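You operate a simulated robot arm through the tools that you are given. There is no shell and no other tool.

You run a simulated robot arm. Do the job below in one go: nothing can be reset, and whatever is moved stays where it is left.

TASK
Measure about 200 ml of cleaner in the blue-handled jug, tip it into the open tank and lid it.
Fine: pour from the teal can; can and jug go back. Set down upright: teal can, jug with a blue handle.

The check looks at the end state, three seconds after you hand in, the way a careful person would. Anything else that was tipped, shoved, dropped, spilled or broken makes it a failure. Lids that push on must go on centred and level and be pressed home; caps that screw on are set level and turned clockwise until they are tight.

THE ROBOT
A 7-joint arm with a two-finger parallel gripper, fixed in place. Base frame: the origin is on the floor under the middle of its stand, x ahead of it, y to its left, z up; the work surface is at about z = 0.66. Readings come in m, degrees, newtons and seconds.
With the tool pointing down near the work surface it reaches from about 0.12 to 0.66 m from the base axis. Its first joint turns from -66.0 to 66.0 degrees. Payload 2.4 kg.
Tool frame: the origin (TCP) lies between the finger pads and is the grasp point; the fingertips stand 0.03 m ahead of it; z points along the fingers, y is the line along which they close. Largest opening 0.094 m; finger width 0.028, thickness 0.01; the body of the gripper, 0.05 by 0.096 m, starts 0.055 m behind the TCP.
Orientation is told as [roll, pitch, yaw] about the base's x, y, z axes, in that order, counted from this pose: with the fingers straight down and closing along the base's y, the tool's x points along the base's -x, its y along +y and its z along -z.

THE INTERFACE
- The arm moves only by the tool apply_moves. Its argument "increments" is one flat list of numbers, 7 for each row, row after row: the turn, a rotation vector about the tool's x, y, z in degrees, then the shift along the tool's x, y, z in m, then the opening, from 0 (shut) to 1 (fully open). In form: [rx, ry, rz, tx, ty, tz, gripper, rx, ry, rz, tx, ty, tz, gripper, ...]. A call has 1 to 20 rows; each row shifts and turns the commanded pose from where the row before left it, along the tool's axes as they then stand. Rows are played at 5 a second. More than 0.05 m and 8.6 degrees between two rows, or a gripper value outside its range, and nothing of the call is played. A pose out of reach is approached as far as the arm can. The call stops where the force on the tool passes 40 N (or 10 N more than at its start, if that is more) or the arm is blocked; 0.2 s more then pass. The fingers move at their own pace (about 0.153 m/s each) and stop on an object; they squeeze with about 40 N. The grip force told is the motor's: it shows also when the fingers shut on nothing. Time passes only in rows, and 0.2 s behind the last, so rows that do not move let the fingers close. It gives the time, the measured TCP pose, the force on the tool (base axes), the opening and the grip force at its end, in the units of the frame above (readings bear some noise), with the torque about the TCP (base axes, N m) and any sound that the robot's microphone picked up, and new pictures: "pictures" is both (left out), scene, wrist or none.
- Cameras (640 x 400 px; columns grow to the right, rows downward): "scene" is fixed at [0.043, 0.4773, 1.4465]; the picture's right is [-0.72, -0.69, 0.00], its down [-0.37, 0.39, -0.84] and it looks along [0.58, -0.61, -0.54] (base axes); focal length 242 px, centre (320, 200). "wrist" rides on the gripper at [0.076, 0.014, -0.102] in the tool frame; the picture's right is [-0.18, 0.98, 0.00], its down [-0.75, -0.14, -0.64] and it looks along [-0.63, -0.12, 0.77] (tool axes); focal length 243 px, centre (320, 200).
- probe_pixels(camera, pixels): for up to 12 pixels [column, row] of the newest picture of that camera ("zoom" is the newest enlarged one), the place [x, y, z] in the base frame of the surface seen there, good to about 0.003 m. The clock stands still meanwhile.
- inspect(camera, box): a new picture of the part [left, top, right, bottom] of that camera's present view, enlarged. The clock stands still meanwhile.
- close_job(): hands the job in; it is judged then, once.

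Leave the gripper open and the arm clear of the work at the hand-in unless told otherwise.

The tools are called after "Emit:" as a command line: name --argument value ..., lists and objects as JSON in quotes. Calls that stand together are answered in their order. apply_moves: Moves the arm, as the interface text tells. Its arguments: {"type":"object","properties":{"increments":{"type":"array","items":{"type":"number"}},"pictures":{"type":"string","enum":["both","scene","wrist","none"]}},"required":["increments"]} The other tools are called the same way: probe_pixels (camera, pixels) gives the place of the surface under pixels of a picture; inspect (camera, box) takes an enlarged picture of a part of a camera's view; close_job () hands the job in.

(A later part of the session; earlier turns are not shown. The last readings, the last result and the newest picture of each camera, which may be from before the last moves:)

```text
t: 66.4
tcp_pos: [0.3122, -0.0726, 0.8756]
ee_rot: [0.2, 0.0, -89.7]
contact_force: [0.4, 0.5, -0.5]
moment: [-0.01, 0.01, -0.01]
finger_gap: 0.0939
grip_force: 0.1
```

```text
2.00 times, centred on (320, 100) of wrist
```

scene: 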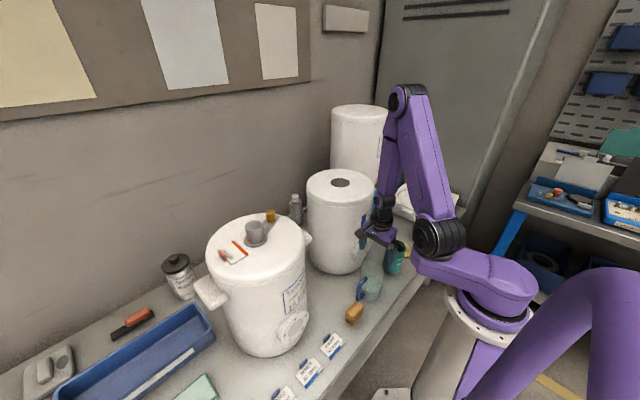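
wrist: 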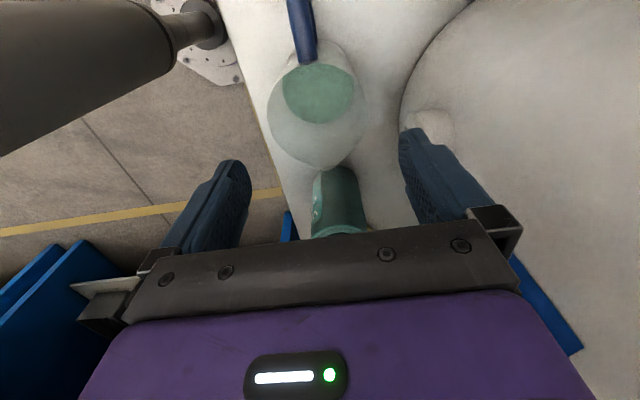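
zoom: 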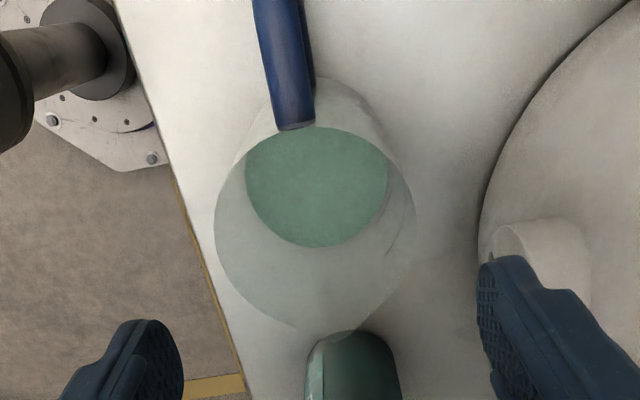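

Alignment is within 2 mm. I descend around the jug to TCP z≈0.748 with open fingers.

Emit:
apply_moves --increments '[0, 0, 0, 0, -0.0015, 0.035, 1, 0, 0, 0, 0, 0, 0.035, 1, 0, 0, 0, 0, 0, 0.03, 1, 0, 0, 0, 0, 0, 0.018, 1, 0, 0, 0, 0, 0, 0.0095, 1]' --pictures "both"

Emit:
inspect --camera "scene" --box '[335, 210, 425, 310]'

```text
t: 67.6
tcp_pos: [0.3098, -0.0713, 0.7443]
ee_rot: [0.2, -0.1, -89.7]
contact_force: [-0.6, 0.3, 0.1]
moment: [0.02, 0.02, -0.04]
finger_gap: 0.0942
grip_force: 0.2
```

scene: 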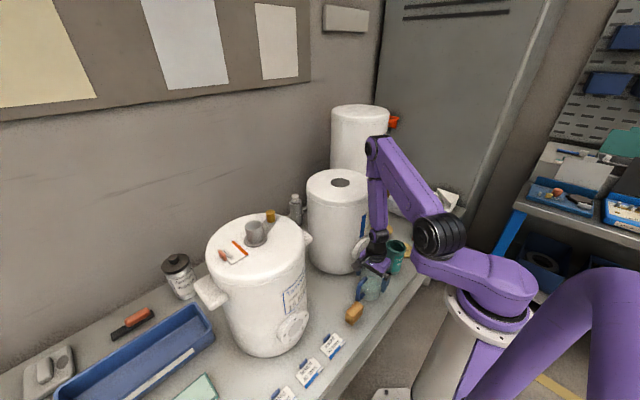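
wrist: 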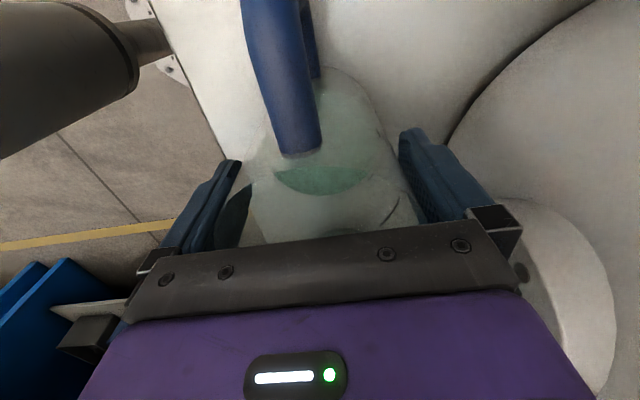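

```text
4.00 times, centred on (380, 260) of scene
```

zoom: 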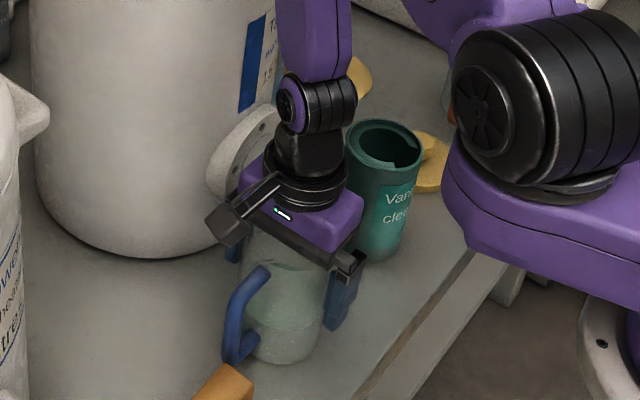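

The jug stands between the fingers, no contact. I close the gripper.

Emit:
apply_moves --increments '[0, 0, 0, 0, 0, 0, 0, 0, 0, 0, 0, 0, 0, 0, 0, 0, 0, 0, 0, 0, 0, 0, 0, 0, 0, 0, 0, 0]' --pictures "both"

```text
t: 68.6
tcp_pos: [0.3092, -0.0717, 0.7454]
ee_rot: [0.2, -0.2, -89.8]
contact_force: [-0.2, -1.0, -0.1]
moment: [-0.01, 0.0, 0.02]
finger_gap: 0.0804
grip_force: 40.3
```

scene: 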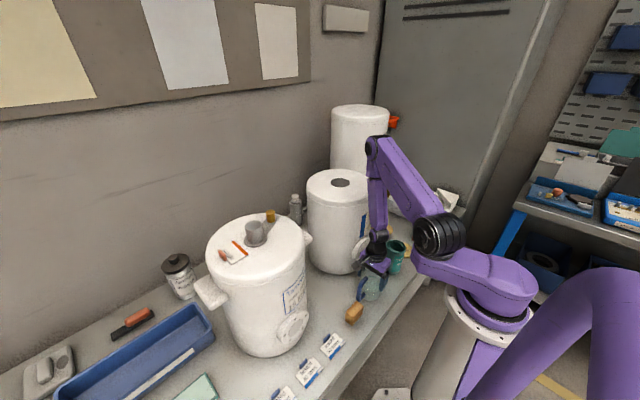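
wrist: 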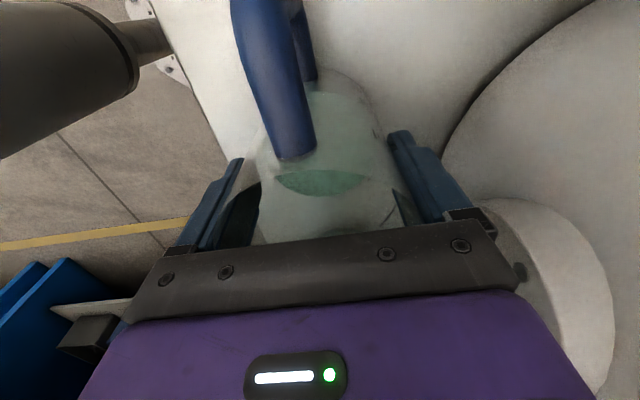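

Jug gripped (gap 80.4 mm). I lift it straight up gently to z≈1.145.

Emit:
apply_moves --increments '[0, 0, 0, 0, 0, -0.005, 0, 0, 0, 0, 0, 0, -0.015, 0, 0, 0, 0, 0, 0, -0.025, 0, 0, 0, 0, 0, 0, -0.03, 0, 0, 0, 0, 0, 0, -0.03, 0, 0, 0, 0, 0, 0, -0.03, 0, 0, 0, 0, 0, 0, -0.03, 0, 0, 0, 0, 0, 0, -0.03, 0, 0, 0, 0, 0, 0, -0.03, 0, 0, 0, 0, 0, 0, -0.03, 0, 0, 0, 0, 0, 0, -0.03, 0, 0, 0, 0, 0, 0, -0.03, 0, 0, 0, 0, 0, 0, -0.03, 0, 0, 0, 0, 0, 0, -0.03, 0, 0, 0, 0, 0, 0, -0.02, 0, 0, 0, 0, 0, 0, -0.01, 0, 0, 0, 0, 0, 0, 0, 0]' --pictures "both"

```text
t: 72.2
tcp_pos: [0.3079, -0.073, 1.1513]
ee_rot: [0.3, 0.0, -89.6]
contact_force: [-0.7, 0.0, -2.9]
moment: [0.0, 0.0, -0.01]
finger_gap: 0.0804
grip_force: 40.1
```

scene: 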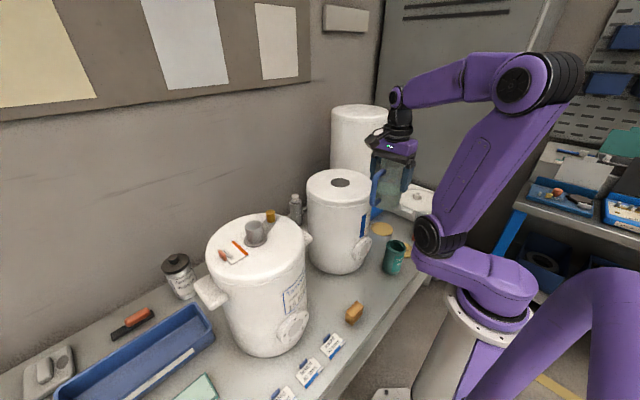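
wrist: 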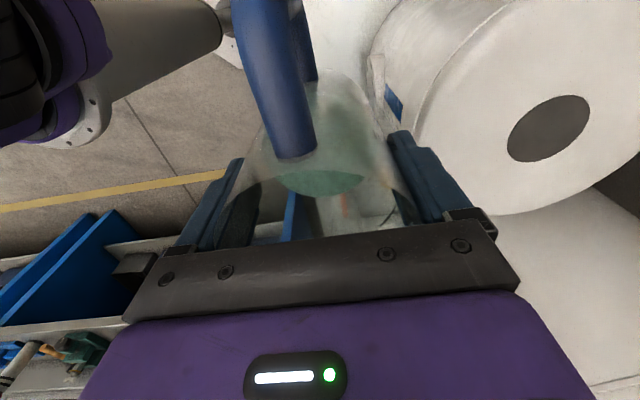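

Before turning with the jug, I check that the handle (which will sweep through the -x side at x≈0.22) clears the arm's own links.

Emit:
probe_pixels --camera "scene" --pixels '[[440, 200], [460, 170], [450, 215], [430, 235], [480, 140], [500, 110], [440, 90], [420, 95], [445, 185], [455, 195]]'

```text
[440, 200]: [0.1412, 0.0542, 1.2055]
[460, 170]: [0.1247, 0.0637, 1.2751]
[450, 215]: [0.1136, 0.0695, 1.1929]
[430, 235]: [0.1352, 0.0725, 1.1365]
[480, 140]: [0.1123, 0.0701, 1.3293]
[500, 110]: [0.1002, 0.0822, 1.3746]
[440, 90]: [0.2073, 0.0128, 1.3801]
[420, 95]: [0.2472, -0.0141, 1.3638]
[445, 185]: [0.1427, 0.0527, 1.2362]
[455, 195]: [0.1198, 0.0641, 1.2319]
```

The links stay at x≲0.16; for extra room I shift 6 cm forward, then turn with 18 rows of -8.5°.

Emit:
apply_moves --increments '[0, 0, 0, 0, 0.03, 0, 0, 0, 0, 0, 0, 0.03, 0, 0, 0, 0, -8.5, 0, 0, 0, 0, 0, 0, -8.5, 0, 0, 0, 0, 0, 0, -8.5, 0, 0, 0, 0, 0, 0, -8.5, 0, 0, 0, 0, 0, 0, -8.5, 0, 0, 0, 0, 0, 0, -8.5, 0, 0, 0, 0, 0, 0, -8.5, 0, 0, 0, 0, 0, 0, -8.5, 0, 0, 0, 0, 0, 0, -8.5, 0, 0, 0, 0, 0, 0, -8.5, 0, 0, 0, 0, 0, 0, -8.5, 0, 0, 0, 0, 0, 0, -8.5, 0, 0, 0, 0, 0, 0, -8.5, 0, 0, 0, 0, 0, 0, -8.5, 0, 0, 0, 0, 0, 0, -8.5, 0, 0, 0, 0, 0, 0, -8.5, 0, 0, 0, 0, 0, 0, -8.5, 0, 0, 0, 0, 0, 0, -8.5, 0, 0, 0, 0]' --pictures "scene"

```text
t: 76.4
tcp_pos: [0.3677, -0.0713, 1.1519]
ee_rot: [-0.1, 0.0, 63.6]
contact_force: [-0.1, 0.7, -2.9]
moment: [0.05, -0.04, -0.03]
finger_gap: 0.0804
grip_force: 39.5
```

scene: 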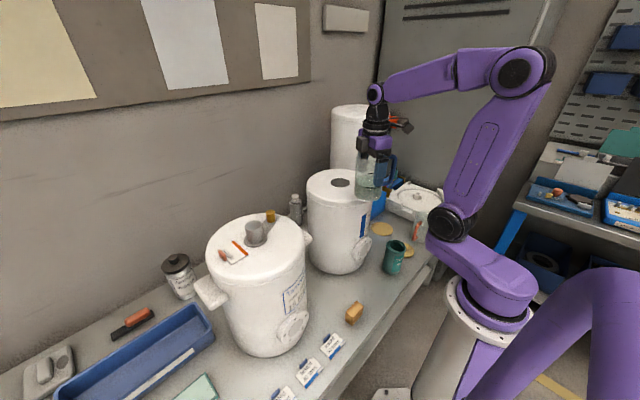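

Turned to 63.6° with the jug steady. I complete the turn to 90° and carry it out to (0.5305, -0.195, 1.158).

Emit:
apply_moves --increments '[0, 0, -6.6, 0, 0, 0, 0, 0, 0, -6.6, 0, 0, 0, 0, 0, 0, -6.6, 0, 0, 0, 0, 0, 0, -6.6, 0, 0, 0, 0, 0, 0, 0, 0.0206, -0.0271, -0.001, 0, 0, 0, 0, 0.0206, -0.0271, -0.001, 0, 0, 0, 0, 0.0206, -0.0271, -0.001, 0, 0, 0, 0, 0.0206, -0.0271, -0.001, 0, 0, 0, 0, 0.0206, -0.0271, -0.001, 0, 0, 0, 0, 0.0206, -0.0271, -0.001, 0, 0, 0, 0, 0, 0, 0, 0]' --pictures "both"

```text
t: 78.8
tcp_pos: [0.5287, -0.195, 1.156]
ee_rot: [0.0, 0.1, 89.7]
contact_force: [0.4, 0.1, -2.6]
moment: [0.0, -0.02, 0.0]
finger_gap: 0.08
grip_force: 40.1
```

scene: 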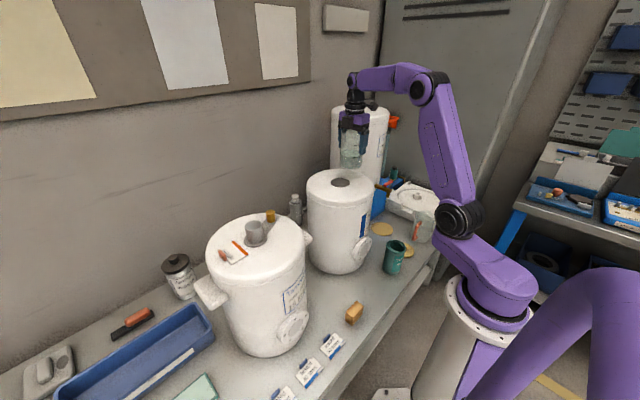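
wrist: 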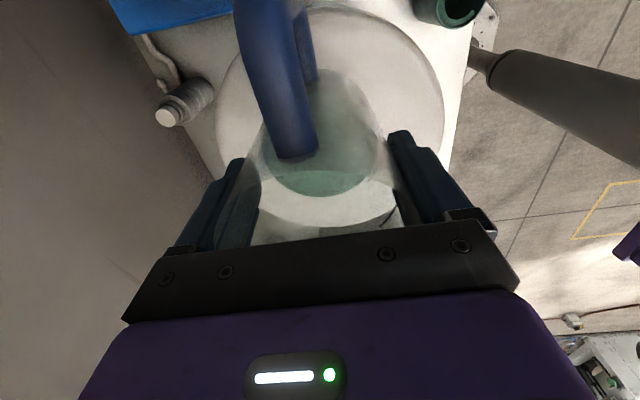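

The jug's spout faces +y, just behind the mouth. I tilt to 51° (flow should begin only near 66°) and shift so that the spout sits just short of the mouth's centre.

Emit:
apply_moves --increments '[0, 8.5, 0, 0, 0, 0, 0, 0, 8.5, 0, 0, 0, 0, 0, 0, 8.5, 0, 0, 0, 0, 0, 0, 8.5, 0, 0, 0, 0, 0, 0, 8.5, 0, 0, 0, 0, 0, 0, 8.5, 0, 0, 0, 0, 0, 0, 0, 0, -0.0046, 0, 0.0165, 0, 0, 0, 0, -0.0046, 0, 0.0166, 0, 0, 0, 0, 0, 0, 0, 0]' --pictures "both"

Emit:
inspect --camera "scene" --box '[290, 100, 400, 210]'

```text
t: 80.8
tcp_pos: [0.5309, -0.2168, 1.1277]
ee_rot: [-0.3, 51.1, 89.5]
contact_force: [0.5, -0.1, -2.6]
moment: [0.05, -0.01, -0.03]
finger_gap: 0.0802
grip_force: 39.8
```

scene: 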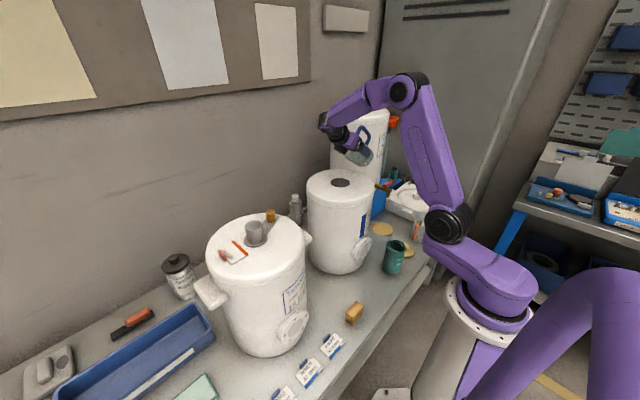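
wrist: 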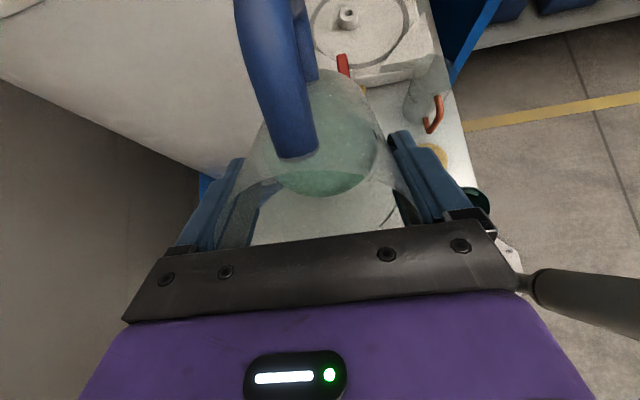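

```text
3.64 times, centred on (345, 155) of scene
```

zoom: 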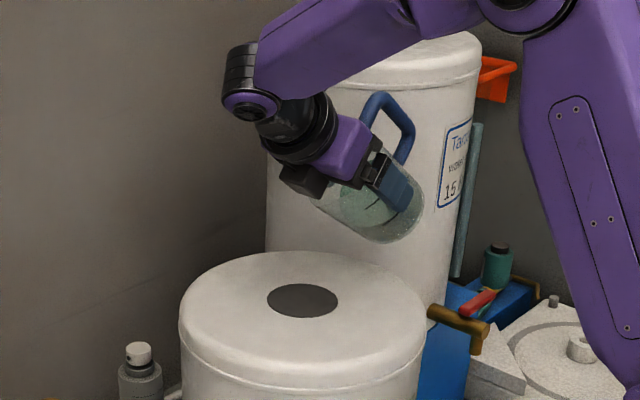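

The spout's drop point projects inside the mouth ellipse (zoom ~ (311,296)). I tilt on in small steps to 63°, lowering 8 mm.

Emit:
apply_moves --increments '[0, 3, 0, -0.0023, 0, 0.0013, 0, 0, 3, 0, -0.0023, 0, 0.0013, 0, 0, 3, 0, -0.0023, 0, 0.0013, 0, 0, 3, 0, 0, 0, 0, 0, 0, 0, 0, 0, 0, 0, 0]' --pictures "scene"

Emit:
inspect --camera "scene" --box '[290, 100, 400, 210]'

```text
t: 82.0
tcp_pos: [0.5296, -0.2144, 1.1224]
ee_rot: [-0.5, 63.1, 89.4]
contact_force: [-0.2, 0.1, -3.5]
moment: [0.05, 0.0, -0.03]
finger_gap: 0.0803
grip_force: 39.5
```

scene: 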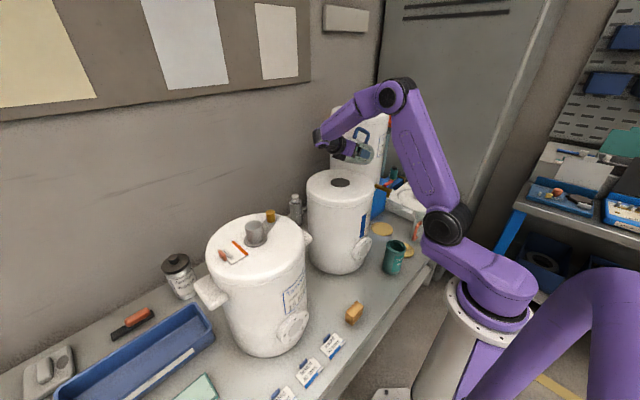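

```text
3.64 times, centred on (345, 155) of scene
```

zoom: 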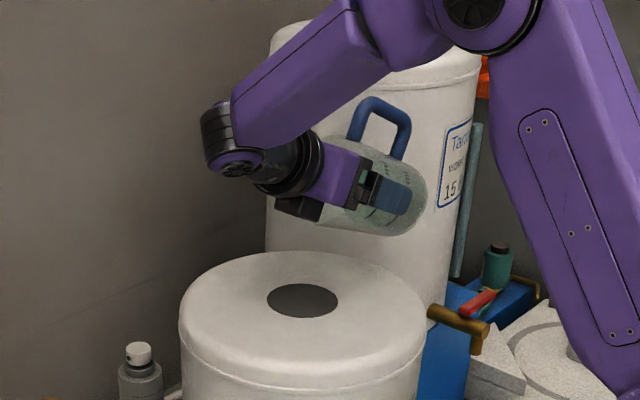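

No flow yet at 63°. I lower 10 mm more and go to 67°.

Emit:
apply_moves --increments '[0, 2, 0, -0.0045, 0, 0.0022, 0, 0, 2, 0, -0.0045, 0, 0.0022, 0, 0, 0, 0, 0, 0, 0, 0]' --pictures "scene"

Emit:
inspect --camera "scene" --box '[290, 100, 400, 210]'

```text
t: 82.8
tcp_pos: [0.5316, -0.2141, 1.1108]
ee_rot: [-0.4, 67.1, 89.4]
contact_force: [-0.2, -0.8, -3.2]
moment: [0.01, -0.02, 0.01]
finger_gap: 0.0801
grip_force: 40.0
```

scene: 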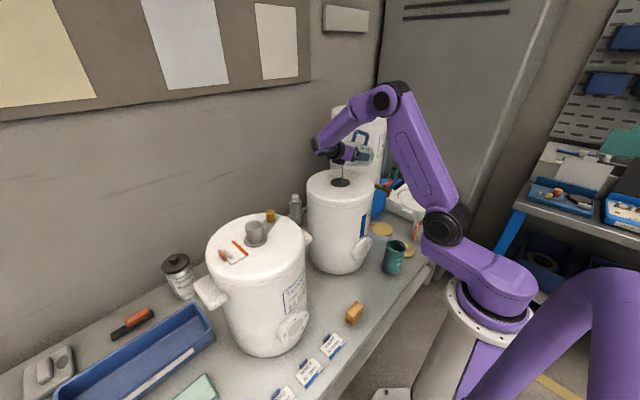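

```text
3.64 times, centred on (345, 155) of scene
```

zoom: 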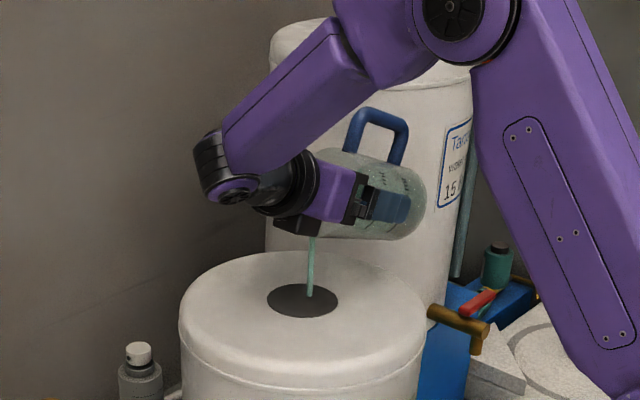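

A thin stream falls into the mouth (zoom pixel 309, 295), inside the opening. I continue at 1° per row with pauses to 75°, shifting +y to keep the spout over the mouth.

Emit:
apply_moves --increments '[0, 1, 0, -0.0012, 0, -0.0011, 0, 0, 0, 0, 0, 0, 0, 0, 0, 1, 0, -0.0012, 0, -0.0011, 0, 0, 0, 0, 0, 0, 0, 0, 0, 1, 0, -0.0012, 0, -0.0011, 0, 0, 0, 0, 0, 0, 0, 0, 0, 1, 0, -0.0012, 0, -0.0011, 0, 0, 0, 0, 0, 0, 0, 0, 0, 1, 0, -0.0012, 0, -0.0011, 0, 0, 0, 0, 0, 0, 0, 0, 0, 1, 0, -0.0012, 0, -0.0011, 0, 0, 0, 0, 0, 0, 0, 0, 0, 1, 0, -0.0012, 0, -0.0011, 0, 0, 0, 0, 0, 0, 0, 0, 0, 1, 0, -0.0012, 0, -0.0011, 0, 0, 0, 0, 0, 0, 0, 0]' --pictures "scene"

Emit:
inspect --camera "scene" --box '[290, 100, 400, 210]'

```text
t: 86.2
tcp_pos: [0.5308, -0.2048, 1.1058]
ee_rot: [-0.5, 75.1, 89.2]
contact_force: [0.2, 0.7, -2.5]
moment: [0.06, -0.02, 0.0]
finger_gap: 0.0804
grip_force: 40.0
```

scene: 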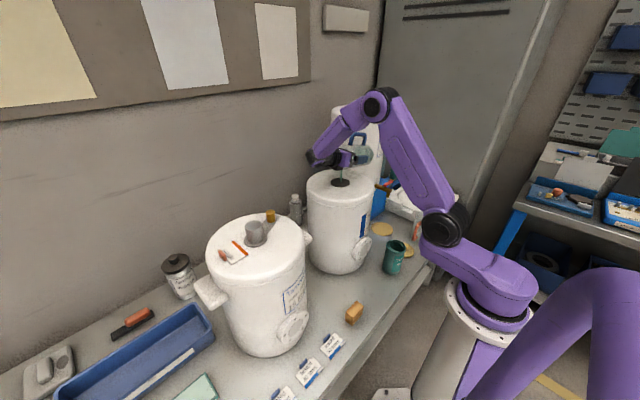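

```text
3.64 times, centred on (345, 155) of scene
```

zoom: 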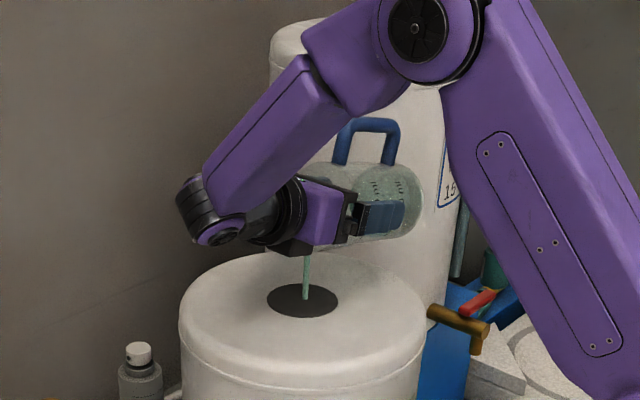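

Stream is centred in the mouth. Continue to 85°.

Emit:
apply_moves --increments '[0, 1, 0, -0.0001, 0, -0.0007, 0, 0, 0, 0, 0, 0, 0, 0, 0, 1, 0, -0.0001, 0, -0.0007, 0, 0, 0, 0, 0, 0, 0, 0, 0, 1, 0, -0.0001, 0, -0.0007, 0, 0, 0, 0, 0, 0, 0, 0, 0, 1, 0, -0.0001, 0, -0.0007, 0, 0, 0, 0, 0, 0, 0, 0, 0, 1, 0, -0.0001, 0, -0.0007, 0, 0, 0, 0, 0, 0, 0, 0, 0, 1, 0, -0.0001, 0, -0.0007, 0, 0, 0, 0, 0, 0, 0, 0, 0, 1, 0, -0.0001, 0, -0.0007, 0, 0, 0, 0, 0, 0, 0, 0, 0, 1, 0, -0.0001, 0, -0.0007, 0, 0, 0, 0, 0, 0, 0, 0, 0, 1, 0, -0.0001, 0, -0.0007, 0, 0, 1, 0, -0.0001, 0, -0.0007, 0]' --pictures "scene"

Emit:
inspect --camera "scene" --box '[290, 100, 400, 210]'

```text
t: 90.0
tcp_pos: [0.5297, -0.1963, 1.1057]
ee_rot: [-2.2, 85.2, 87.5]
contact_force: [-0.5, -0.3, -1.1]
moment: [0.03, 0.03, -0.02]
finger_gap: 0.0801
grip_force: 40.6
```

scene: 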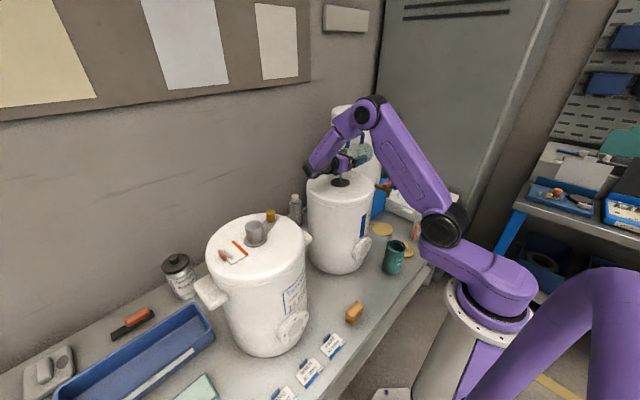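

```text
3.64 times, centred on (345, 155) of scene
```

zoom: 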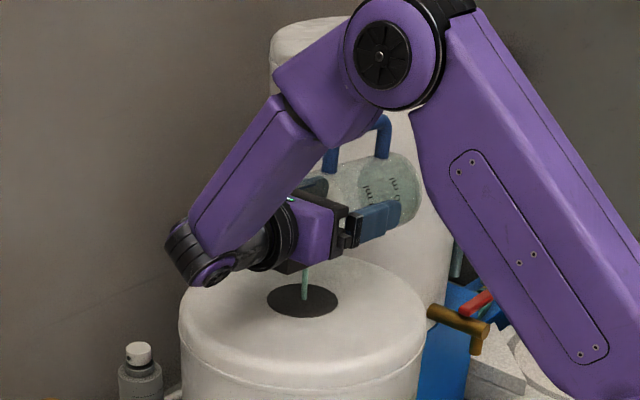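

Still centred; the jug's weight is dropping (~1.1 N). Continue to 95°, raising slightly.

Emit:
apply_moves --increments '[0, 1, 0, 0.0004, 0, -0.0008, 0, 0, 1, 0, 0.0004, 0, -0.0008, 0, 0, 0, 0, 0, 0, 0, 0, 0, 1, 0, 0.0004, 0, -0.0008, 0, 0, 1, 0, 0.0004, 0, -0.0008, 0, 0, 0, 0, 0, 0, 0, 0, 0, 1, 0, 0.0004, 0, -0.0008, 0, 0, 1, 0, 0.0004, 0, -0.0008, 0, 0, 0, 0, 0, 0, 0, 0, 0, 1, 0, 0.0004, 0, -0.0008, 0, 0, 1, 0, 0.0004, 0, -0.0008, 0, 0, 0, 0, 0, 0, 0, 0, 0, 1, 0, 0.0004, 0, -0.0008, 0, 0, 1, 0, 0.0004, 0, -0.0008, 0, 0, 0, 0, 0, 0, 0, 0]' --pictures "both"

Emit:
inspect --camera "scene" --box '[290, 100, 400, 210]'

```text
t: 93.2
tcp_pos: [0.531, -0.1884, 1.1101]
ee_rot: [-178.4, 84.8, -88.5]
contact_force: [0.6, -0.7, -0.8]
moment: [0.01, 0.03, 0.0]
finger_gap: 0.0802
grip_force: 40.3
```

scene: 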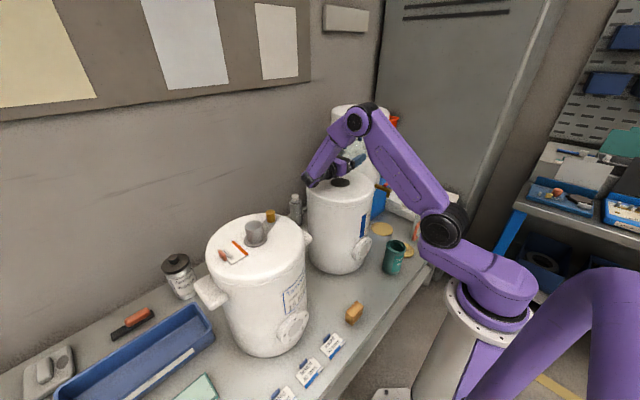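
wrist: 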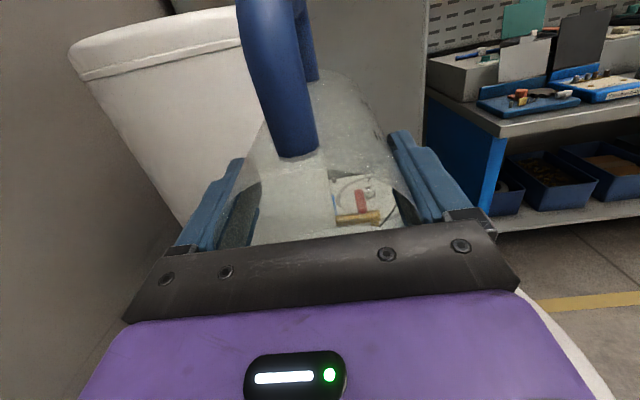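

```text
3.64 times, centred on (345, 155) of scene
```

zoom: 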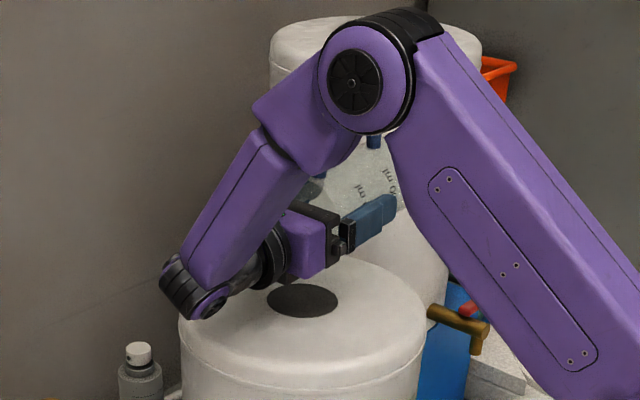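

The stream has ended. I check the jug for remaining liquid with an enlarged wrist view.

Emit:
inspect --camera "wrist" --box '[220, 60, 420, 250]'

Emit:
apply_moves --increments '[0, 1, 0, 0.0004, 0, -0.0008, 0, 0, 1, 0, 0.0004, 0, -0.0008, 0, 0, 0, 0, 0, 0, 0, 0, 0, 0, 0, 0, 0, 0, 0]' --pictures "none"

```text
2.11 times, centred on (320, 155) of wrist
```

zoom: 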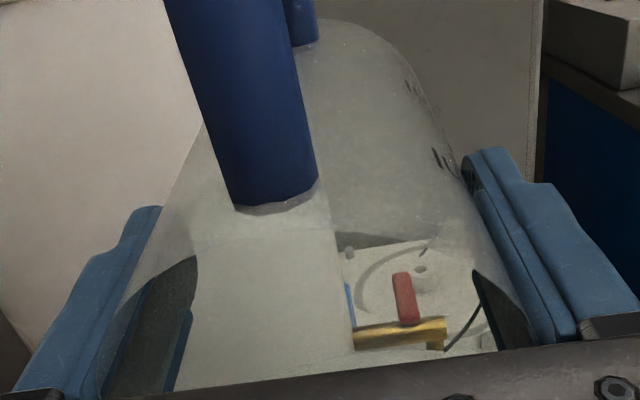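

```text
t: 94.2
tcp_pos: [0.5301, -0.1872, 1.111]
ee_rot: [-178.8, 82.9, -89.0]
contact_force: [-0.4, 0.2, -1.0]
moment: [0.02, -0.01, 0.0]
finger_gap: 0.0802
grip_force: 39.9
```

The jug is empty. I raise it 45 mm, then bring it upright (12 rows of -8.1°).

Emit:
apply_moves --increments '[0, 0, 0, 0.0223, 0, 0.0027, 0, 0, 0, 0, 0.0223, 0, 0.0067, 0, 0, -8.1, 0, 0, 0, 0, 0, 0, -8.1, 0, 0, 0, 0, 0, 0, -8.1, 0, 0, 0, 0, 0, 0, -8.1, 0, 0, 0, 0, 0, 0, -8.1, 0, 0, 0, 0, 0, 0, -8.1, 0, 0, 0, 0, 0, 0, -8.1, 0, 0, 0, 0, 0, 0, -8.1, 0, 0, 0, 0, 0, 0, -8.1, 0, 0, 0, 0, 0, 0, -8.1, 0, 0, 0, 0, 0, 0, -8.1, 0, 0, 0, 0, 0, 0, -8.1, 0, 0, 0, 0, 0]' --pictures "both"

```text
t: 97.2
tcp_pos: [0.5303, -0.19, 1.1555]
ee_rot: [-0.2, -0.3, 89.6]
contact_force: [-0.7, 0.2, -0.4]
moment: [0.01, 0.01, 0.0]
finger_gap: 0.0805
grip_force: 40.0
```

scene: 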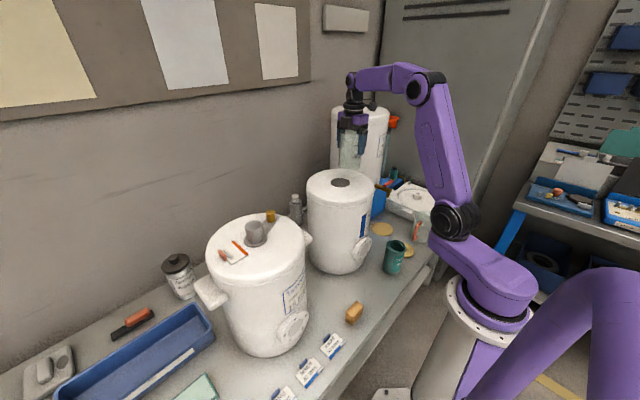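
wrist: 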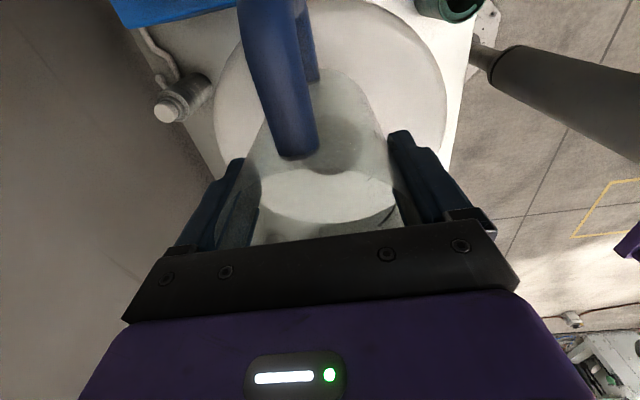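

Upright again and empty. I carry it back to (0.368, -0.0715) and start turning back to yaw -90°.

Emit:
apply_moves --increments '[0, 0, 0, -0.0198, 0.0271, 0, 0, 0, 0, 0, -0.0198, 0.0271, 0, 0, 0, 0, 0, -0.0198, 0.0271, 0, 0, 0, 0, 0, -0.0198, 0.0271, 0, 0, 0, 0, 0, -0.0198, 0.0271, 0, 0, 0, 0, 0, -0.0198, 0.0271, 0, 0, 0, 0, 8.5, 0, 0, 0, 0, 0, 0, 8.5, 0, 0, 0, 0, 0, 0, 8.5, 0, 0, 0, 0, 0, 0, 8.5, 0, 0, 0, 0, 0, 0, 8.5, 0, 0, 0, 0, 0, 0, 8.5, 0, 0, 0, 0, 0, 0, 8.5, 0, 0, 0, 0, 0, 0, 8.5, 0, 0, 0, 0, 0, 0, 8.5, 0, 0, 0, 0, 0, 0, 8.5, 0, 0, 0, 0, 0, 0, 8.5, 0, 0, 0, 0, 0, 0, 8.5, 0, 0, 0, 0, 0, 0, 8.5, 0, 0, 0, 0, 0, 0, 8.5, 0, 0, 0, 0]' --pictures "none"

Emit:
apply_moves --increments '[0, 0, 8.5, 0, 0, 0, 0, 0, 0, 8.5, 0, 0, 0, 0, 0, 0, 8.5, 0, 0, 0, 0, 0, 0, 8.5, 0, 0, 0, 0, 0, 0, 8.5, 0, 0, 0, 0, 0, 0, 8.5, 0, 0, 0, 0, 0, 0, 8.5, 0, 0, 0, 0, 0, 0, 0, 0, 0, 0, 0]' --pictures "both"

```text
t: 101.4
tcp_pos: [0.3688, -0.0713, 1.1556]
ee_rot: [0.1, -0.1, -29.6]
contact_force: [-0.3, -0.3, -0.2]
moment: [-0.03, 0.03, -0.04]
finger_gap: 0.08
grip_force: 40.2
```

```text
t: 103.2
tcp_pos: [0.3694, -0.0721, 1.1555]
ee_rot: [0.3, 0.2, -88.9]
contact_force: [0.1, -0.4, -0.5]
moment: [-0.03, 0.0, 0.04]
finger_gap: 0.0803
grip_force: 39.9
```

scene: 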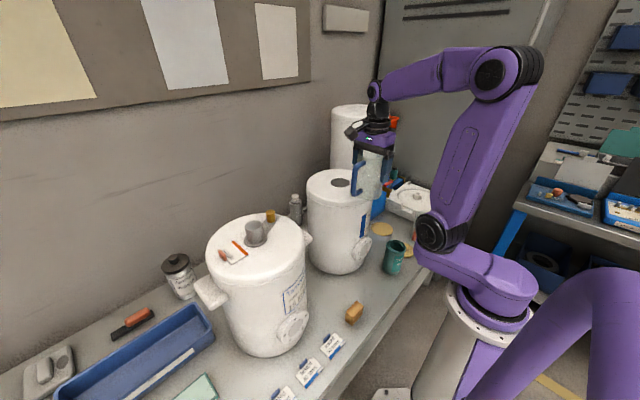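
wrist: 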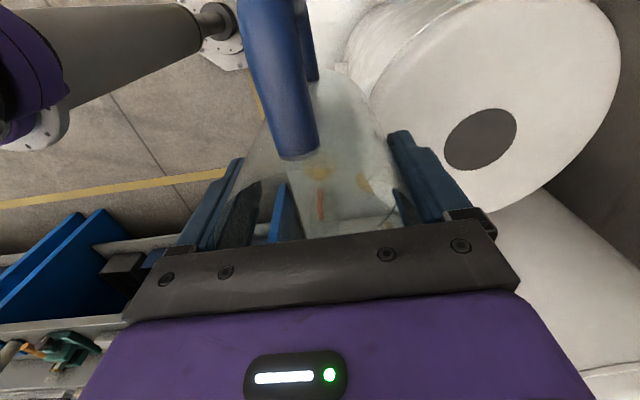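

Back at yaw -89°. I shift back over the jug's spot and descend most of the way.

Emit:
apply_moves --increments '[0, 0, 0.9, 0, -0.03, 0, 0, 0, 0, 0, 0, -0.0297, 0, 0, 0, 0, 0, 0, 0, 0.038, 0, 0, 0, 0, 0, 0, 0.038, 0, 0, 0, 0, 0, 0, 0.038, 0, 0, 0, 0, 0, 0, 0.038, 0, 0, 0, 0, 0, 0, 0.038, 0, 0, 0, 0, 0, 0, 0.038, 0, 0, 0, 0, 0, 0, 0.038, 0, 0, 0, 0, 0, 0, 0.038, 0, 0, 0, 0, 0, 0, 0.035, 0, 0, 0, 0, 0, 0, 0.025, 0, 0, 0, 0, 0, 0, 0, 0]' --pictures "both"

```text
t: 106.0
tcp_pos: [0.3087, -0.0703, 0.7916]
ee_rot: [0.2, 0.0, -89.6]
contact_force: [0.4, -0.5, -0.5]
moment: [0.01, -0.01, 0.0]
finger_gap: 0.0802
grip_force: 40.2
```

scene: 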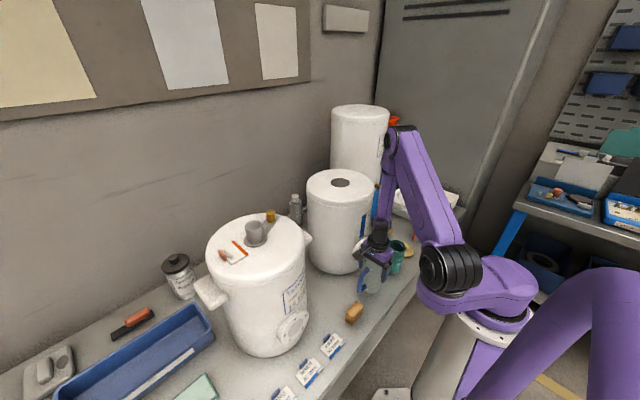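
wrist: 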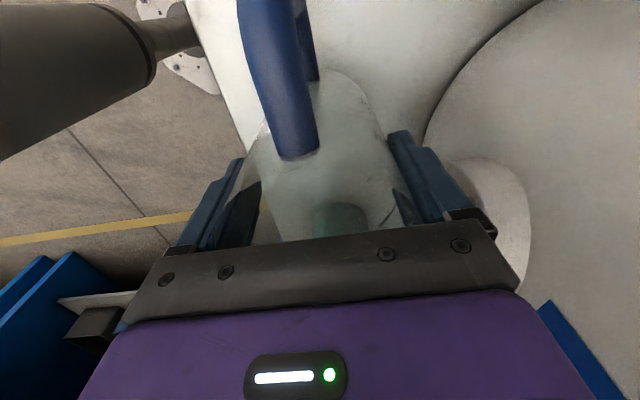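

46 mm to go, level. I lower in shrinking steps to 0.7475.

Emit:
apply_moves --increments '[0, 0, 0, -0.001, 0.001, 0.02, 0, 0, 0, 0, 0, 0, 0.015, 0, 0, 0, 0, 0, 0, 0.006, 0, 0, 0, 0, 0, 0, 0.003, 0, 0, 0, 0, 0, 0, 0, 0]' --pictures "none"

```text
t: 107.2
tcp_pos: [0.3112, -0.072, 0.7483]
ee_rot: [0.1, 0.0, -89.7]
contact_force: [1.4, -0.9, -1.1]
moment: [0.02, -0.04, -0.02]
finger_gap: 0.0802
grip_force: 40.0
```

About 3 mm remain. I lower in 1 mm steps and watch the force.

Emit:
apply_moves --increments '[0, 0, 0, 0, 0, 0.001, 0, 0, 0, 0, 0, 0, 0.001, 0, 0, 0, 0, 0, 0, 0, 0]' --pictures "none"

Emit:
apply_moves --increments '[0, 0, 0, 0, 0, 0.0008, 0, 0, 0, 0, 0, 0, 0, 0]' --pictures "none"

```text
t: 108.0
tcp_pos: [0.3107, -0.0719, 0.7463]
ee_rot: [0.3, 0.1, -89.7]
contact_force: [-0.6, 0.2, -1.3]
moment: [-0.01, -0.01, -0.02]
finger_gap: 0.0804
grip_force: 40.2
```

```text
t: 108.6
tcp_pos: [0.3118, -0.0718, 0.7459]
ee_rot: [0.3, 0.2, -89.7]
contact_force: [-3.6, 5.5, 32.8]
moment: [-0.22, 0.46, -0.09]
finger_gap: 0.0804
grip_force: 40.0
```

The jug is firmly on the bench (33 N push-back). I ease up 0.5 mm to relieve it before releasing.

Emit:
apply_moves --increments '[0, 0, 0, 0, 0, -0.0005, 0, 0, 0, 0, 0, 0, 0, 0]' --pictures "none"

```text
t: 109.2
tcp_pos: [0.3122, -0.071, 0.7455]
ee_rot: [0.2, 0.1, -89.6]
contact_force: [-2.2, 6.3, 29.5]
moment: [0.07, 0.34, 0.0]
finger_gap: 0.0803
grip_force: 39.8
```

Still pressing at 29 N; I ease up another 1 mm.

Emit:
apply_moves --increments '[0, 0, 0, 0, 0, -0.001, 0, 0, 0, 0, 0, 0, 0, 0]' --pictures "scene"

Emit:
inspect --camera "scene" --box '[335, 220, 425, 310]'

```text
t: 109.8
tcp_pos: [0.3124, -0.0722, 0.7467]
ee_rot: [0.2, 0.1, -89.7]
contact_force: [-0.4, 0.0, -0.8]
moment: [-0.01, 0.01, -0.01]
finger_gap: 0.0805
grip_force: 40.1
```

scene: 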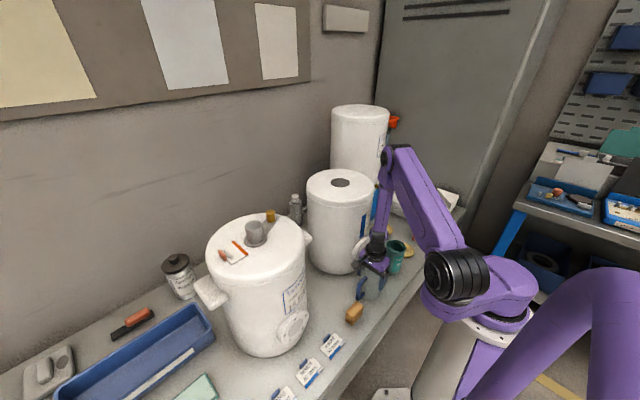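

```text
4.44 times, centred on (380, 265) of scene
```

zoom: 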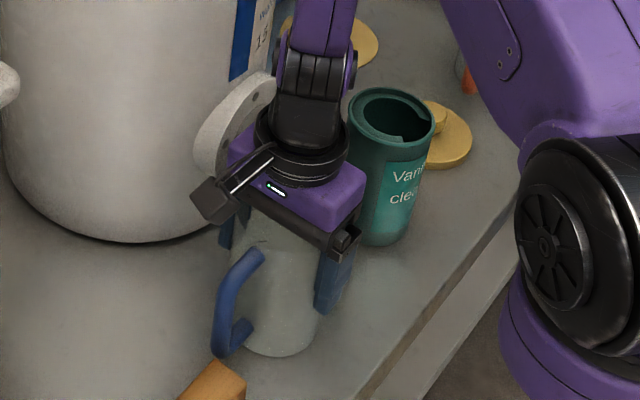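

It's now hovering less than a millimetre over the bench. I lower 0.5 mm and open the fingers, then lift away straight up.

Emit:
apply_moves --increments '[0, 0, 0, 0, 0, 0.0005, 0, 0, 0, 0, 0, 0, 0, 0.92, 0, 0, 0, 0, 0, 0, 1, 0, 0, 0, 0, 0, 0, 1, 0, 0, 0, 0, 0, -0.01, 1, 0, 0, 0, 0, 0, -0.02, 1, 0, 0, 0, 0, 0, -0.04, 1, 0, 0, 0, 0, 0, -0.04, 1, 0, 0, 0, 0, 0, -0.04, 1, 0, 0, 0, 0, 0, -0.04, 1]' --pictures "both"

Emit:
inspect --camera "scene" --box '[335, 210, 435, 320]'

```text
t: 112.0
tcp_pos: [0.309, -0.0721, 0.9352]
ee_rot: [0.1, 0.1, -89.7]
contact_force: [0.2, -0.5, 0.3]
moment: [0.02, -0.01, 0.0]
finger_gap: 0.0941
grip_force: 0.1
```

scene: 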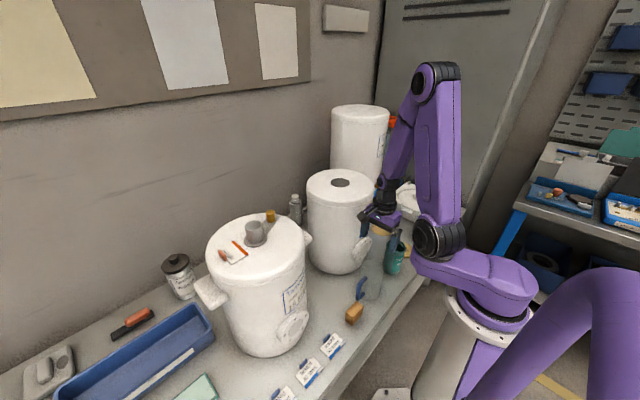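
wrist: 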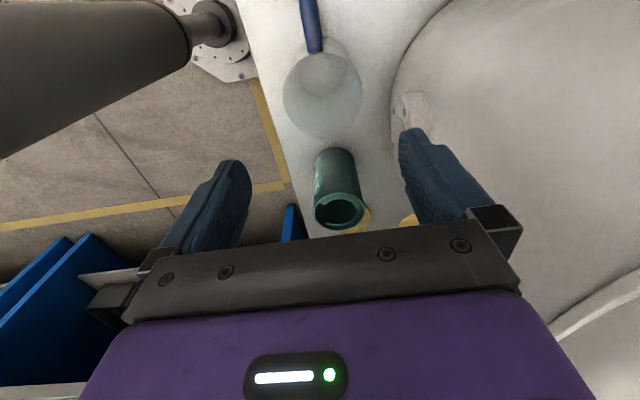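

```text
3.64 times, centred on (385, 265) of scene
```

zoom: 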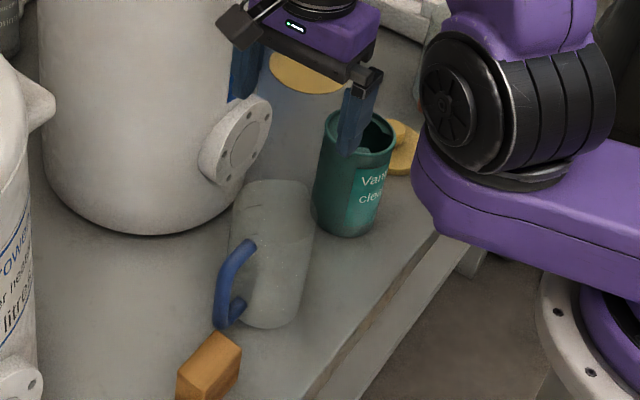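

Jug and can are both back, upright. Now the lid: I turn the tool to yaw 0° and move over the knobbed brass disc near (0.32, -0.355).

Emit:
apply_moves --increments '[0, 0, -8.3, 0, 0, 0, 1, 0, 0, -8.3, 0, 0, 0, 1, 0, 0, -8.3, 0, 0, 0, 1, 0, 0, -8.3, 0, 0, 0, 1, 0, 0, -8.3, 0, 0, 0, 1, 0, 0, -8.3, 0, 0, 0, 1, 0, 0, -8.3, 0, 0, 0, 1, 0, 0, -8.3, 0, 0, 0, 1, 0, 0, -8.3, 0, 0, 0, 1, 0, 0, -7.5, 0, 0, 0, 1, 0, 0, -7.5, 0, 0, 0, 1, 0, 0, 0, -0.002, -0.045, 0, 1, 0, 0, 0, -0.002, -0.045, 0, 1, 0, 0, 0, -0.002, -0.045, 0, 1, 0, 0, 0, -0.002, -0.045, 0, 1, 0, 0, 0, -0.002, -0.045, 0, 1, 0, 0, 0, 0, -0.045, 0, 1]' --pictures "both"

```text
t: 115.6
tcp_pos: [0.3214, -0.3448, 0.9321]
ee_rot: [0.2, -0.1, 0.1]
contact_force: [0.0, -1.5, -0.1]
moment: [0.01, 0.0, -0.01]
finger_gap: 0.0941
grip_force: 0.2
```

scene: 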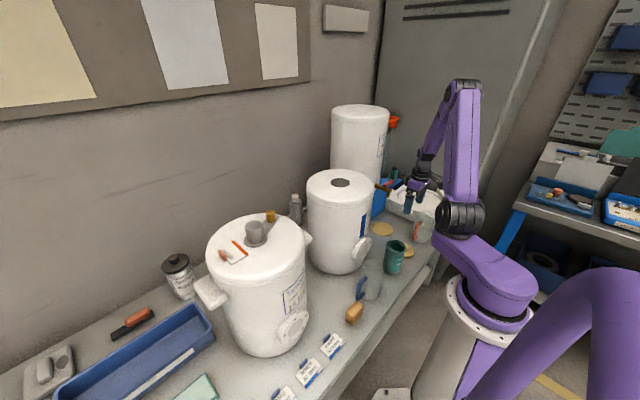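
wrist: 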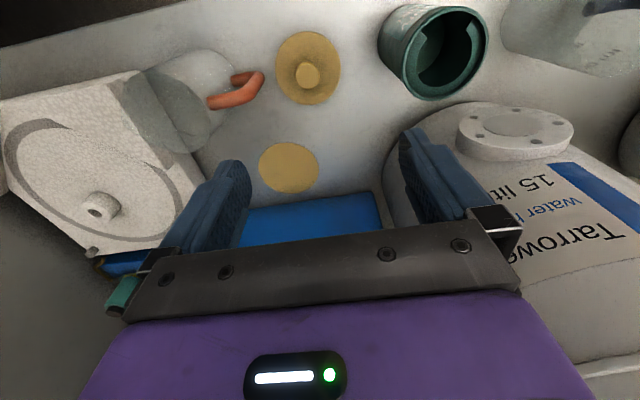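

I see both discs well: the knobbed one at (308, 68) and the plain one at (289, 167). I enlarge and probe them for size.

Emit:
inspect --camera "wrist" --box '[250, 20, 370, 210]'

Emit:
probe_pixels --camera "wrist" --pixels '[[307, 76], [296, 76], [318, 76], [307, 87], [307, 66], [280, 68], [337, 68], [307, 35], [307, 100], [262, 167], [316, 167], [289, 145]]'

Emit:
probe_pixels --camera "wrist" --pixels '[[289, 190], [289, 167], [270, 180], [305, 155], [285, 90], [330, 90], [307, 50], [290, 50], [325, 50], [307, 101], [278, 75], [339, 75]]'

```text
2.11 times, centred on (310, 115) of wrist
```

zoom: 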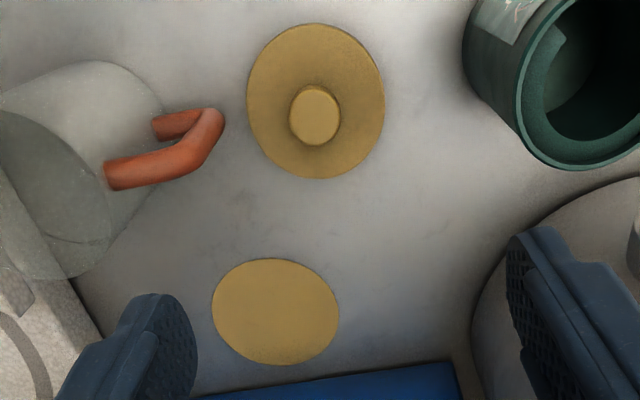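

```text
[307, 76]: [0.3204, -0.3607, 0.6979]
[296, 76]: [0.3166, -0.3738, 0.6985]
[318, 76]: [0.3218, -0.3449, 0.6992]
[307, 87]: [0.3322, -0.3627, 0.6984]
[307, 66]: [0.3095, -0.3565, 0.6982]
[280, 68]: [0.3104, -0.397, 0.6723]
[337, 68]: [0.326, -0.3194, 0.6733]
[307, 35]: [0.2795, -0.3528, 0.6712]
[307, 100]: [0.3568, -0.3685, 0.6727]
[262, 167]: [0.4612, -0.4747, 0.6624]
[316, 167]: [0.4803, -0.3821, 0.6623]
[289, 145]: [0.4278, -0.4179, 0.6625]
```

```text
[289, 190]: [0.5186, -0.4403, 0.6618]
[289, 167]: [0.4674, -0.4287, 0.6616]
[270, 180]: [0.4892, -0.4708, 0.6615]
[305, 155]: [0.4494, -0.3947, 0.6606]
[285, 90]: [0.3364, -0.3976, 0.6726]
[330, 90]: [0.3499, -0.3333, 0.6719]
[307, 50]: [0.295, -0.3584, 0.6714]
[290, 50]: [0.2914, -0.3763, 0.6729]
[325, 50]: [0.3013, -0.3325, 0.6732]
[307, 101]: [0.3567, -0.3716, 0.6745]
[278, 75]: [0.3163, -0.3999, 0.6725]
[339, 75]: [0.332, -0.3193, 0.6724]
```

The knobbed lid: disc radius ≈0.042, top z≈0.6725, knob ≈32 mm wide, top z≈0.698, centre (0.3195, -0.359). I check how close the orange handle is to the gripper's path.

Emit:
probe_pixels --camera "wrist" --pixels '[[255, 80], [262, 88], [245, 95], [225, 100], [262, 78], [210, 60], [400, 60], [382, 50], [230, 75], [237, 105]]'

```text
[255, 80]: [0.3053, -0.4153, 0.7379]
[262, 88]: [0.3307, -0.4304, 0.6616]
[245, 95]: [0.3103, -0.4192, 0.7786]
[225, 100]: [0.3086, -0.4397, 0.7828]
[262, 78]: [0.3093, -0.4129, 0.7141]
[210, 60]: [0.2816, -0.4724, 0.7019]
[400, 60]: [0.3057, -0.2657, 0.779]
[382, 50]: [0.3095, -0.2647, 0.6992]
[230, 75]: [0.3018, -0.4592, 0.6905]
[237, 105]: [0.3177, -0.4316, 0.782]
```

The orange handle reaches to y≈-0.413, tight for a yaw-0 grasp. With yaw ≈50° both gripper body and camera clear it by 2 cm or more. I centre over the knob, turn to 50°, narrow the fingers to 0.6, and descend to z≈0.76.

Emit:
apply_moves --increments '[0, 0, 0, 0.0019, -0.0144, 0, 0.6, 0, 0, -8.3, 0, 0, 0, 0.6, 0, 0, -8.3, 0, 0, 0, 0.6, 0, 0, -8.3, 0, 0, 0, 0.6, 0, 0, -8.3, 0, 0, 0, 0.6, 0, 0, -8.3, 0, 0, 0, 0.6, 0, 0, -8.3, 0, 0, 0, 0.6, 0, 0, 0, 0, 0, 0.04, 0.6, 0, 0, 0, 0, 0, 0.04, 0.6, 0, 0, 0, 0, 0, 0.04, 0.6, 0, 0, 0, 0, 0, 0.03, 0.6, 0, 0, 0, 0, 0, 0.02, 0.6, 0, 0, 0, 0, 0, 0, 0.6]' --pictures "both"

Emit:
inspect --camera "wrist" --box '[220, 60, 420, 250]'

```text
t: 118.4
tcp_pos: [0.3203, -0.3568, 0.7645]
ee_rot: [-0.1, -0.3, 49.8]
contact_force: [-0.6, -0.3, -0.2]
moment: [0.03, -0.02, 0.02]
finger_gap: 0.0563
grip_force: 0.0
```

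scene: 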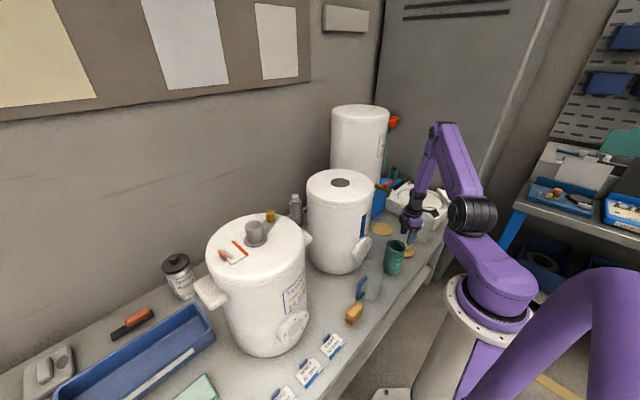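
wrist: 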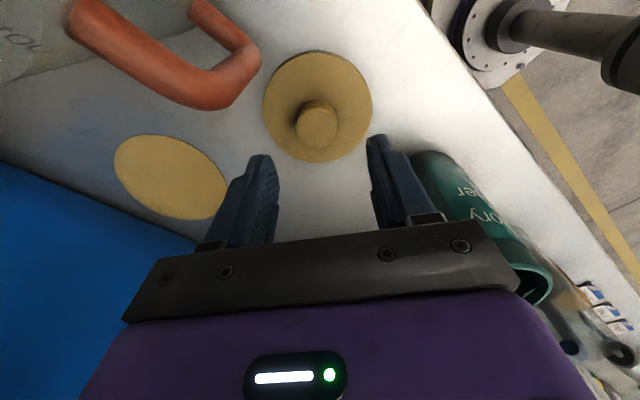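

```text
2.11 times, centred on (320, 155) of wrist
```

zoom: 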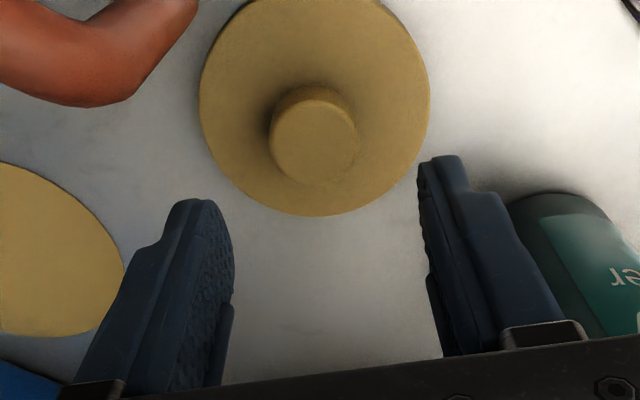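

I probe the knob top from here to fine-tune the centring.

Emit:
probe_pixels --camera "zoom" --pixels '[[315, 140], [274, 140], [356, 140], [315, 102], [315, 180], [285, 112], [345, 168], [285, 168], [345, 112], [205, 100], [428, 100], [320, 212]]'

Emit:
probe_pixels --camera "zoom" --pixels '[[315, 140], [276, 140], [354, 140], [315, 104], [315, 178], [287, 114], [343, 166], [287, 166], [343, 114], [207, 100], [426, 100], [320, 210]]'

```text
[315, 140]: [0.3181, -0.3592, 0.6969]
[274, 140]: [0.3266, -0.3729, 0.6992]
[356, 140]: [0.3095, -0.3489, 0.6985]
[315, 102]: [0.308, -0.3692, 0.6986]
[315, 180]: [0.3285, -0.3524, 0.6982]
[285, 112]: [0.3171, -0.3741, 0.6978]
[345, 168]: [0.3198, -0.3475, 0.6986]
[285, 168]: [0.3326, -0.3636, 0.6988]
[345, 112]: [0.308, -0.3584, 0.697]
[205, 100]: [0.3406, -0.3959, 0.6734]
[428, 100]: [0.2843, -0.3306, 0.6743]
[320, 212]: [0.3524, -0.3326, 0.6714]
```

```text
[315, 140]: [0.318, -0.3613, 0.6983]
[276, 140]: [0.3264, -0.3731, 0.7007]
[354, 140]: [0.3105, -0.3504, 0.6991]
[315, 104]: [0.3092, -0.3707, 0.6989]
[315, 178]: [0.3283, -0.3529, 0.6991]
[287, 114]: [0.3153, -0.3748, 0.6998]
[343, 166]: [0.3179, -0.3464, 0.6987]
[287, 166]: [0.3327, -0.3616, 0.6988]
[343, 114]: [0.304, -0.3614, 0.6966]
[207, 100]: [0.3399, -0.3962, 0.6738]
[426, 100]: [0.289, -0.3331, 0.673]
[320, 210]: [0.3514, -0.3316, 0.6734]
```

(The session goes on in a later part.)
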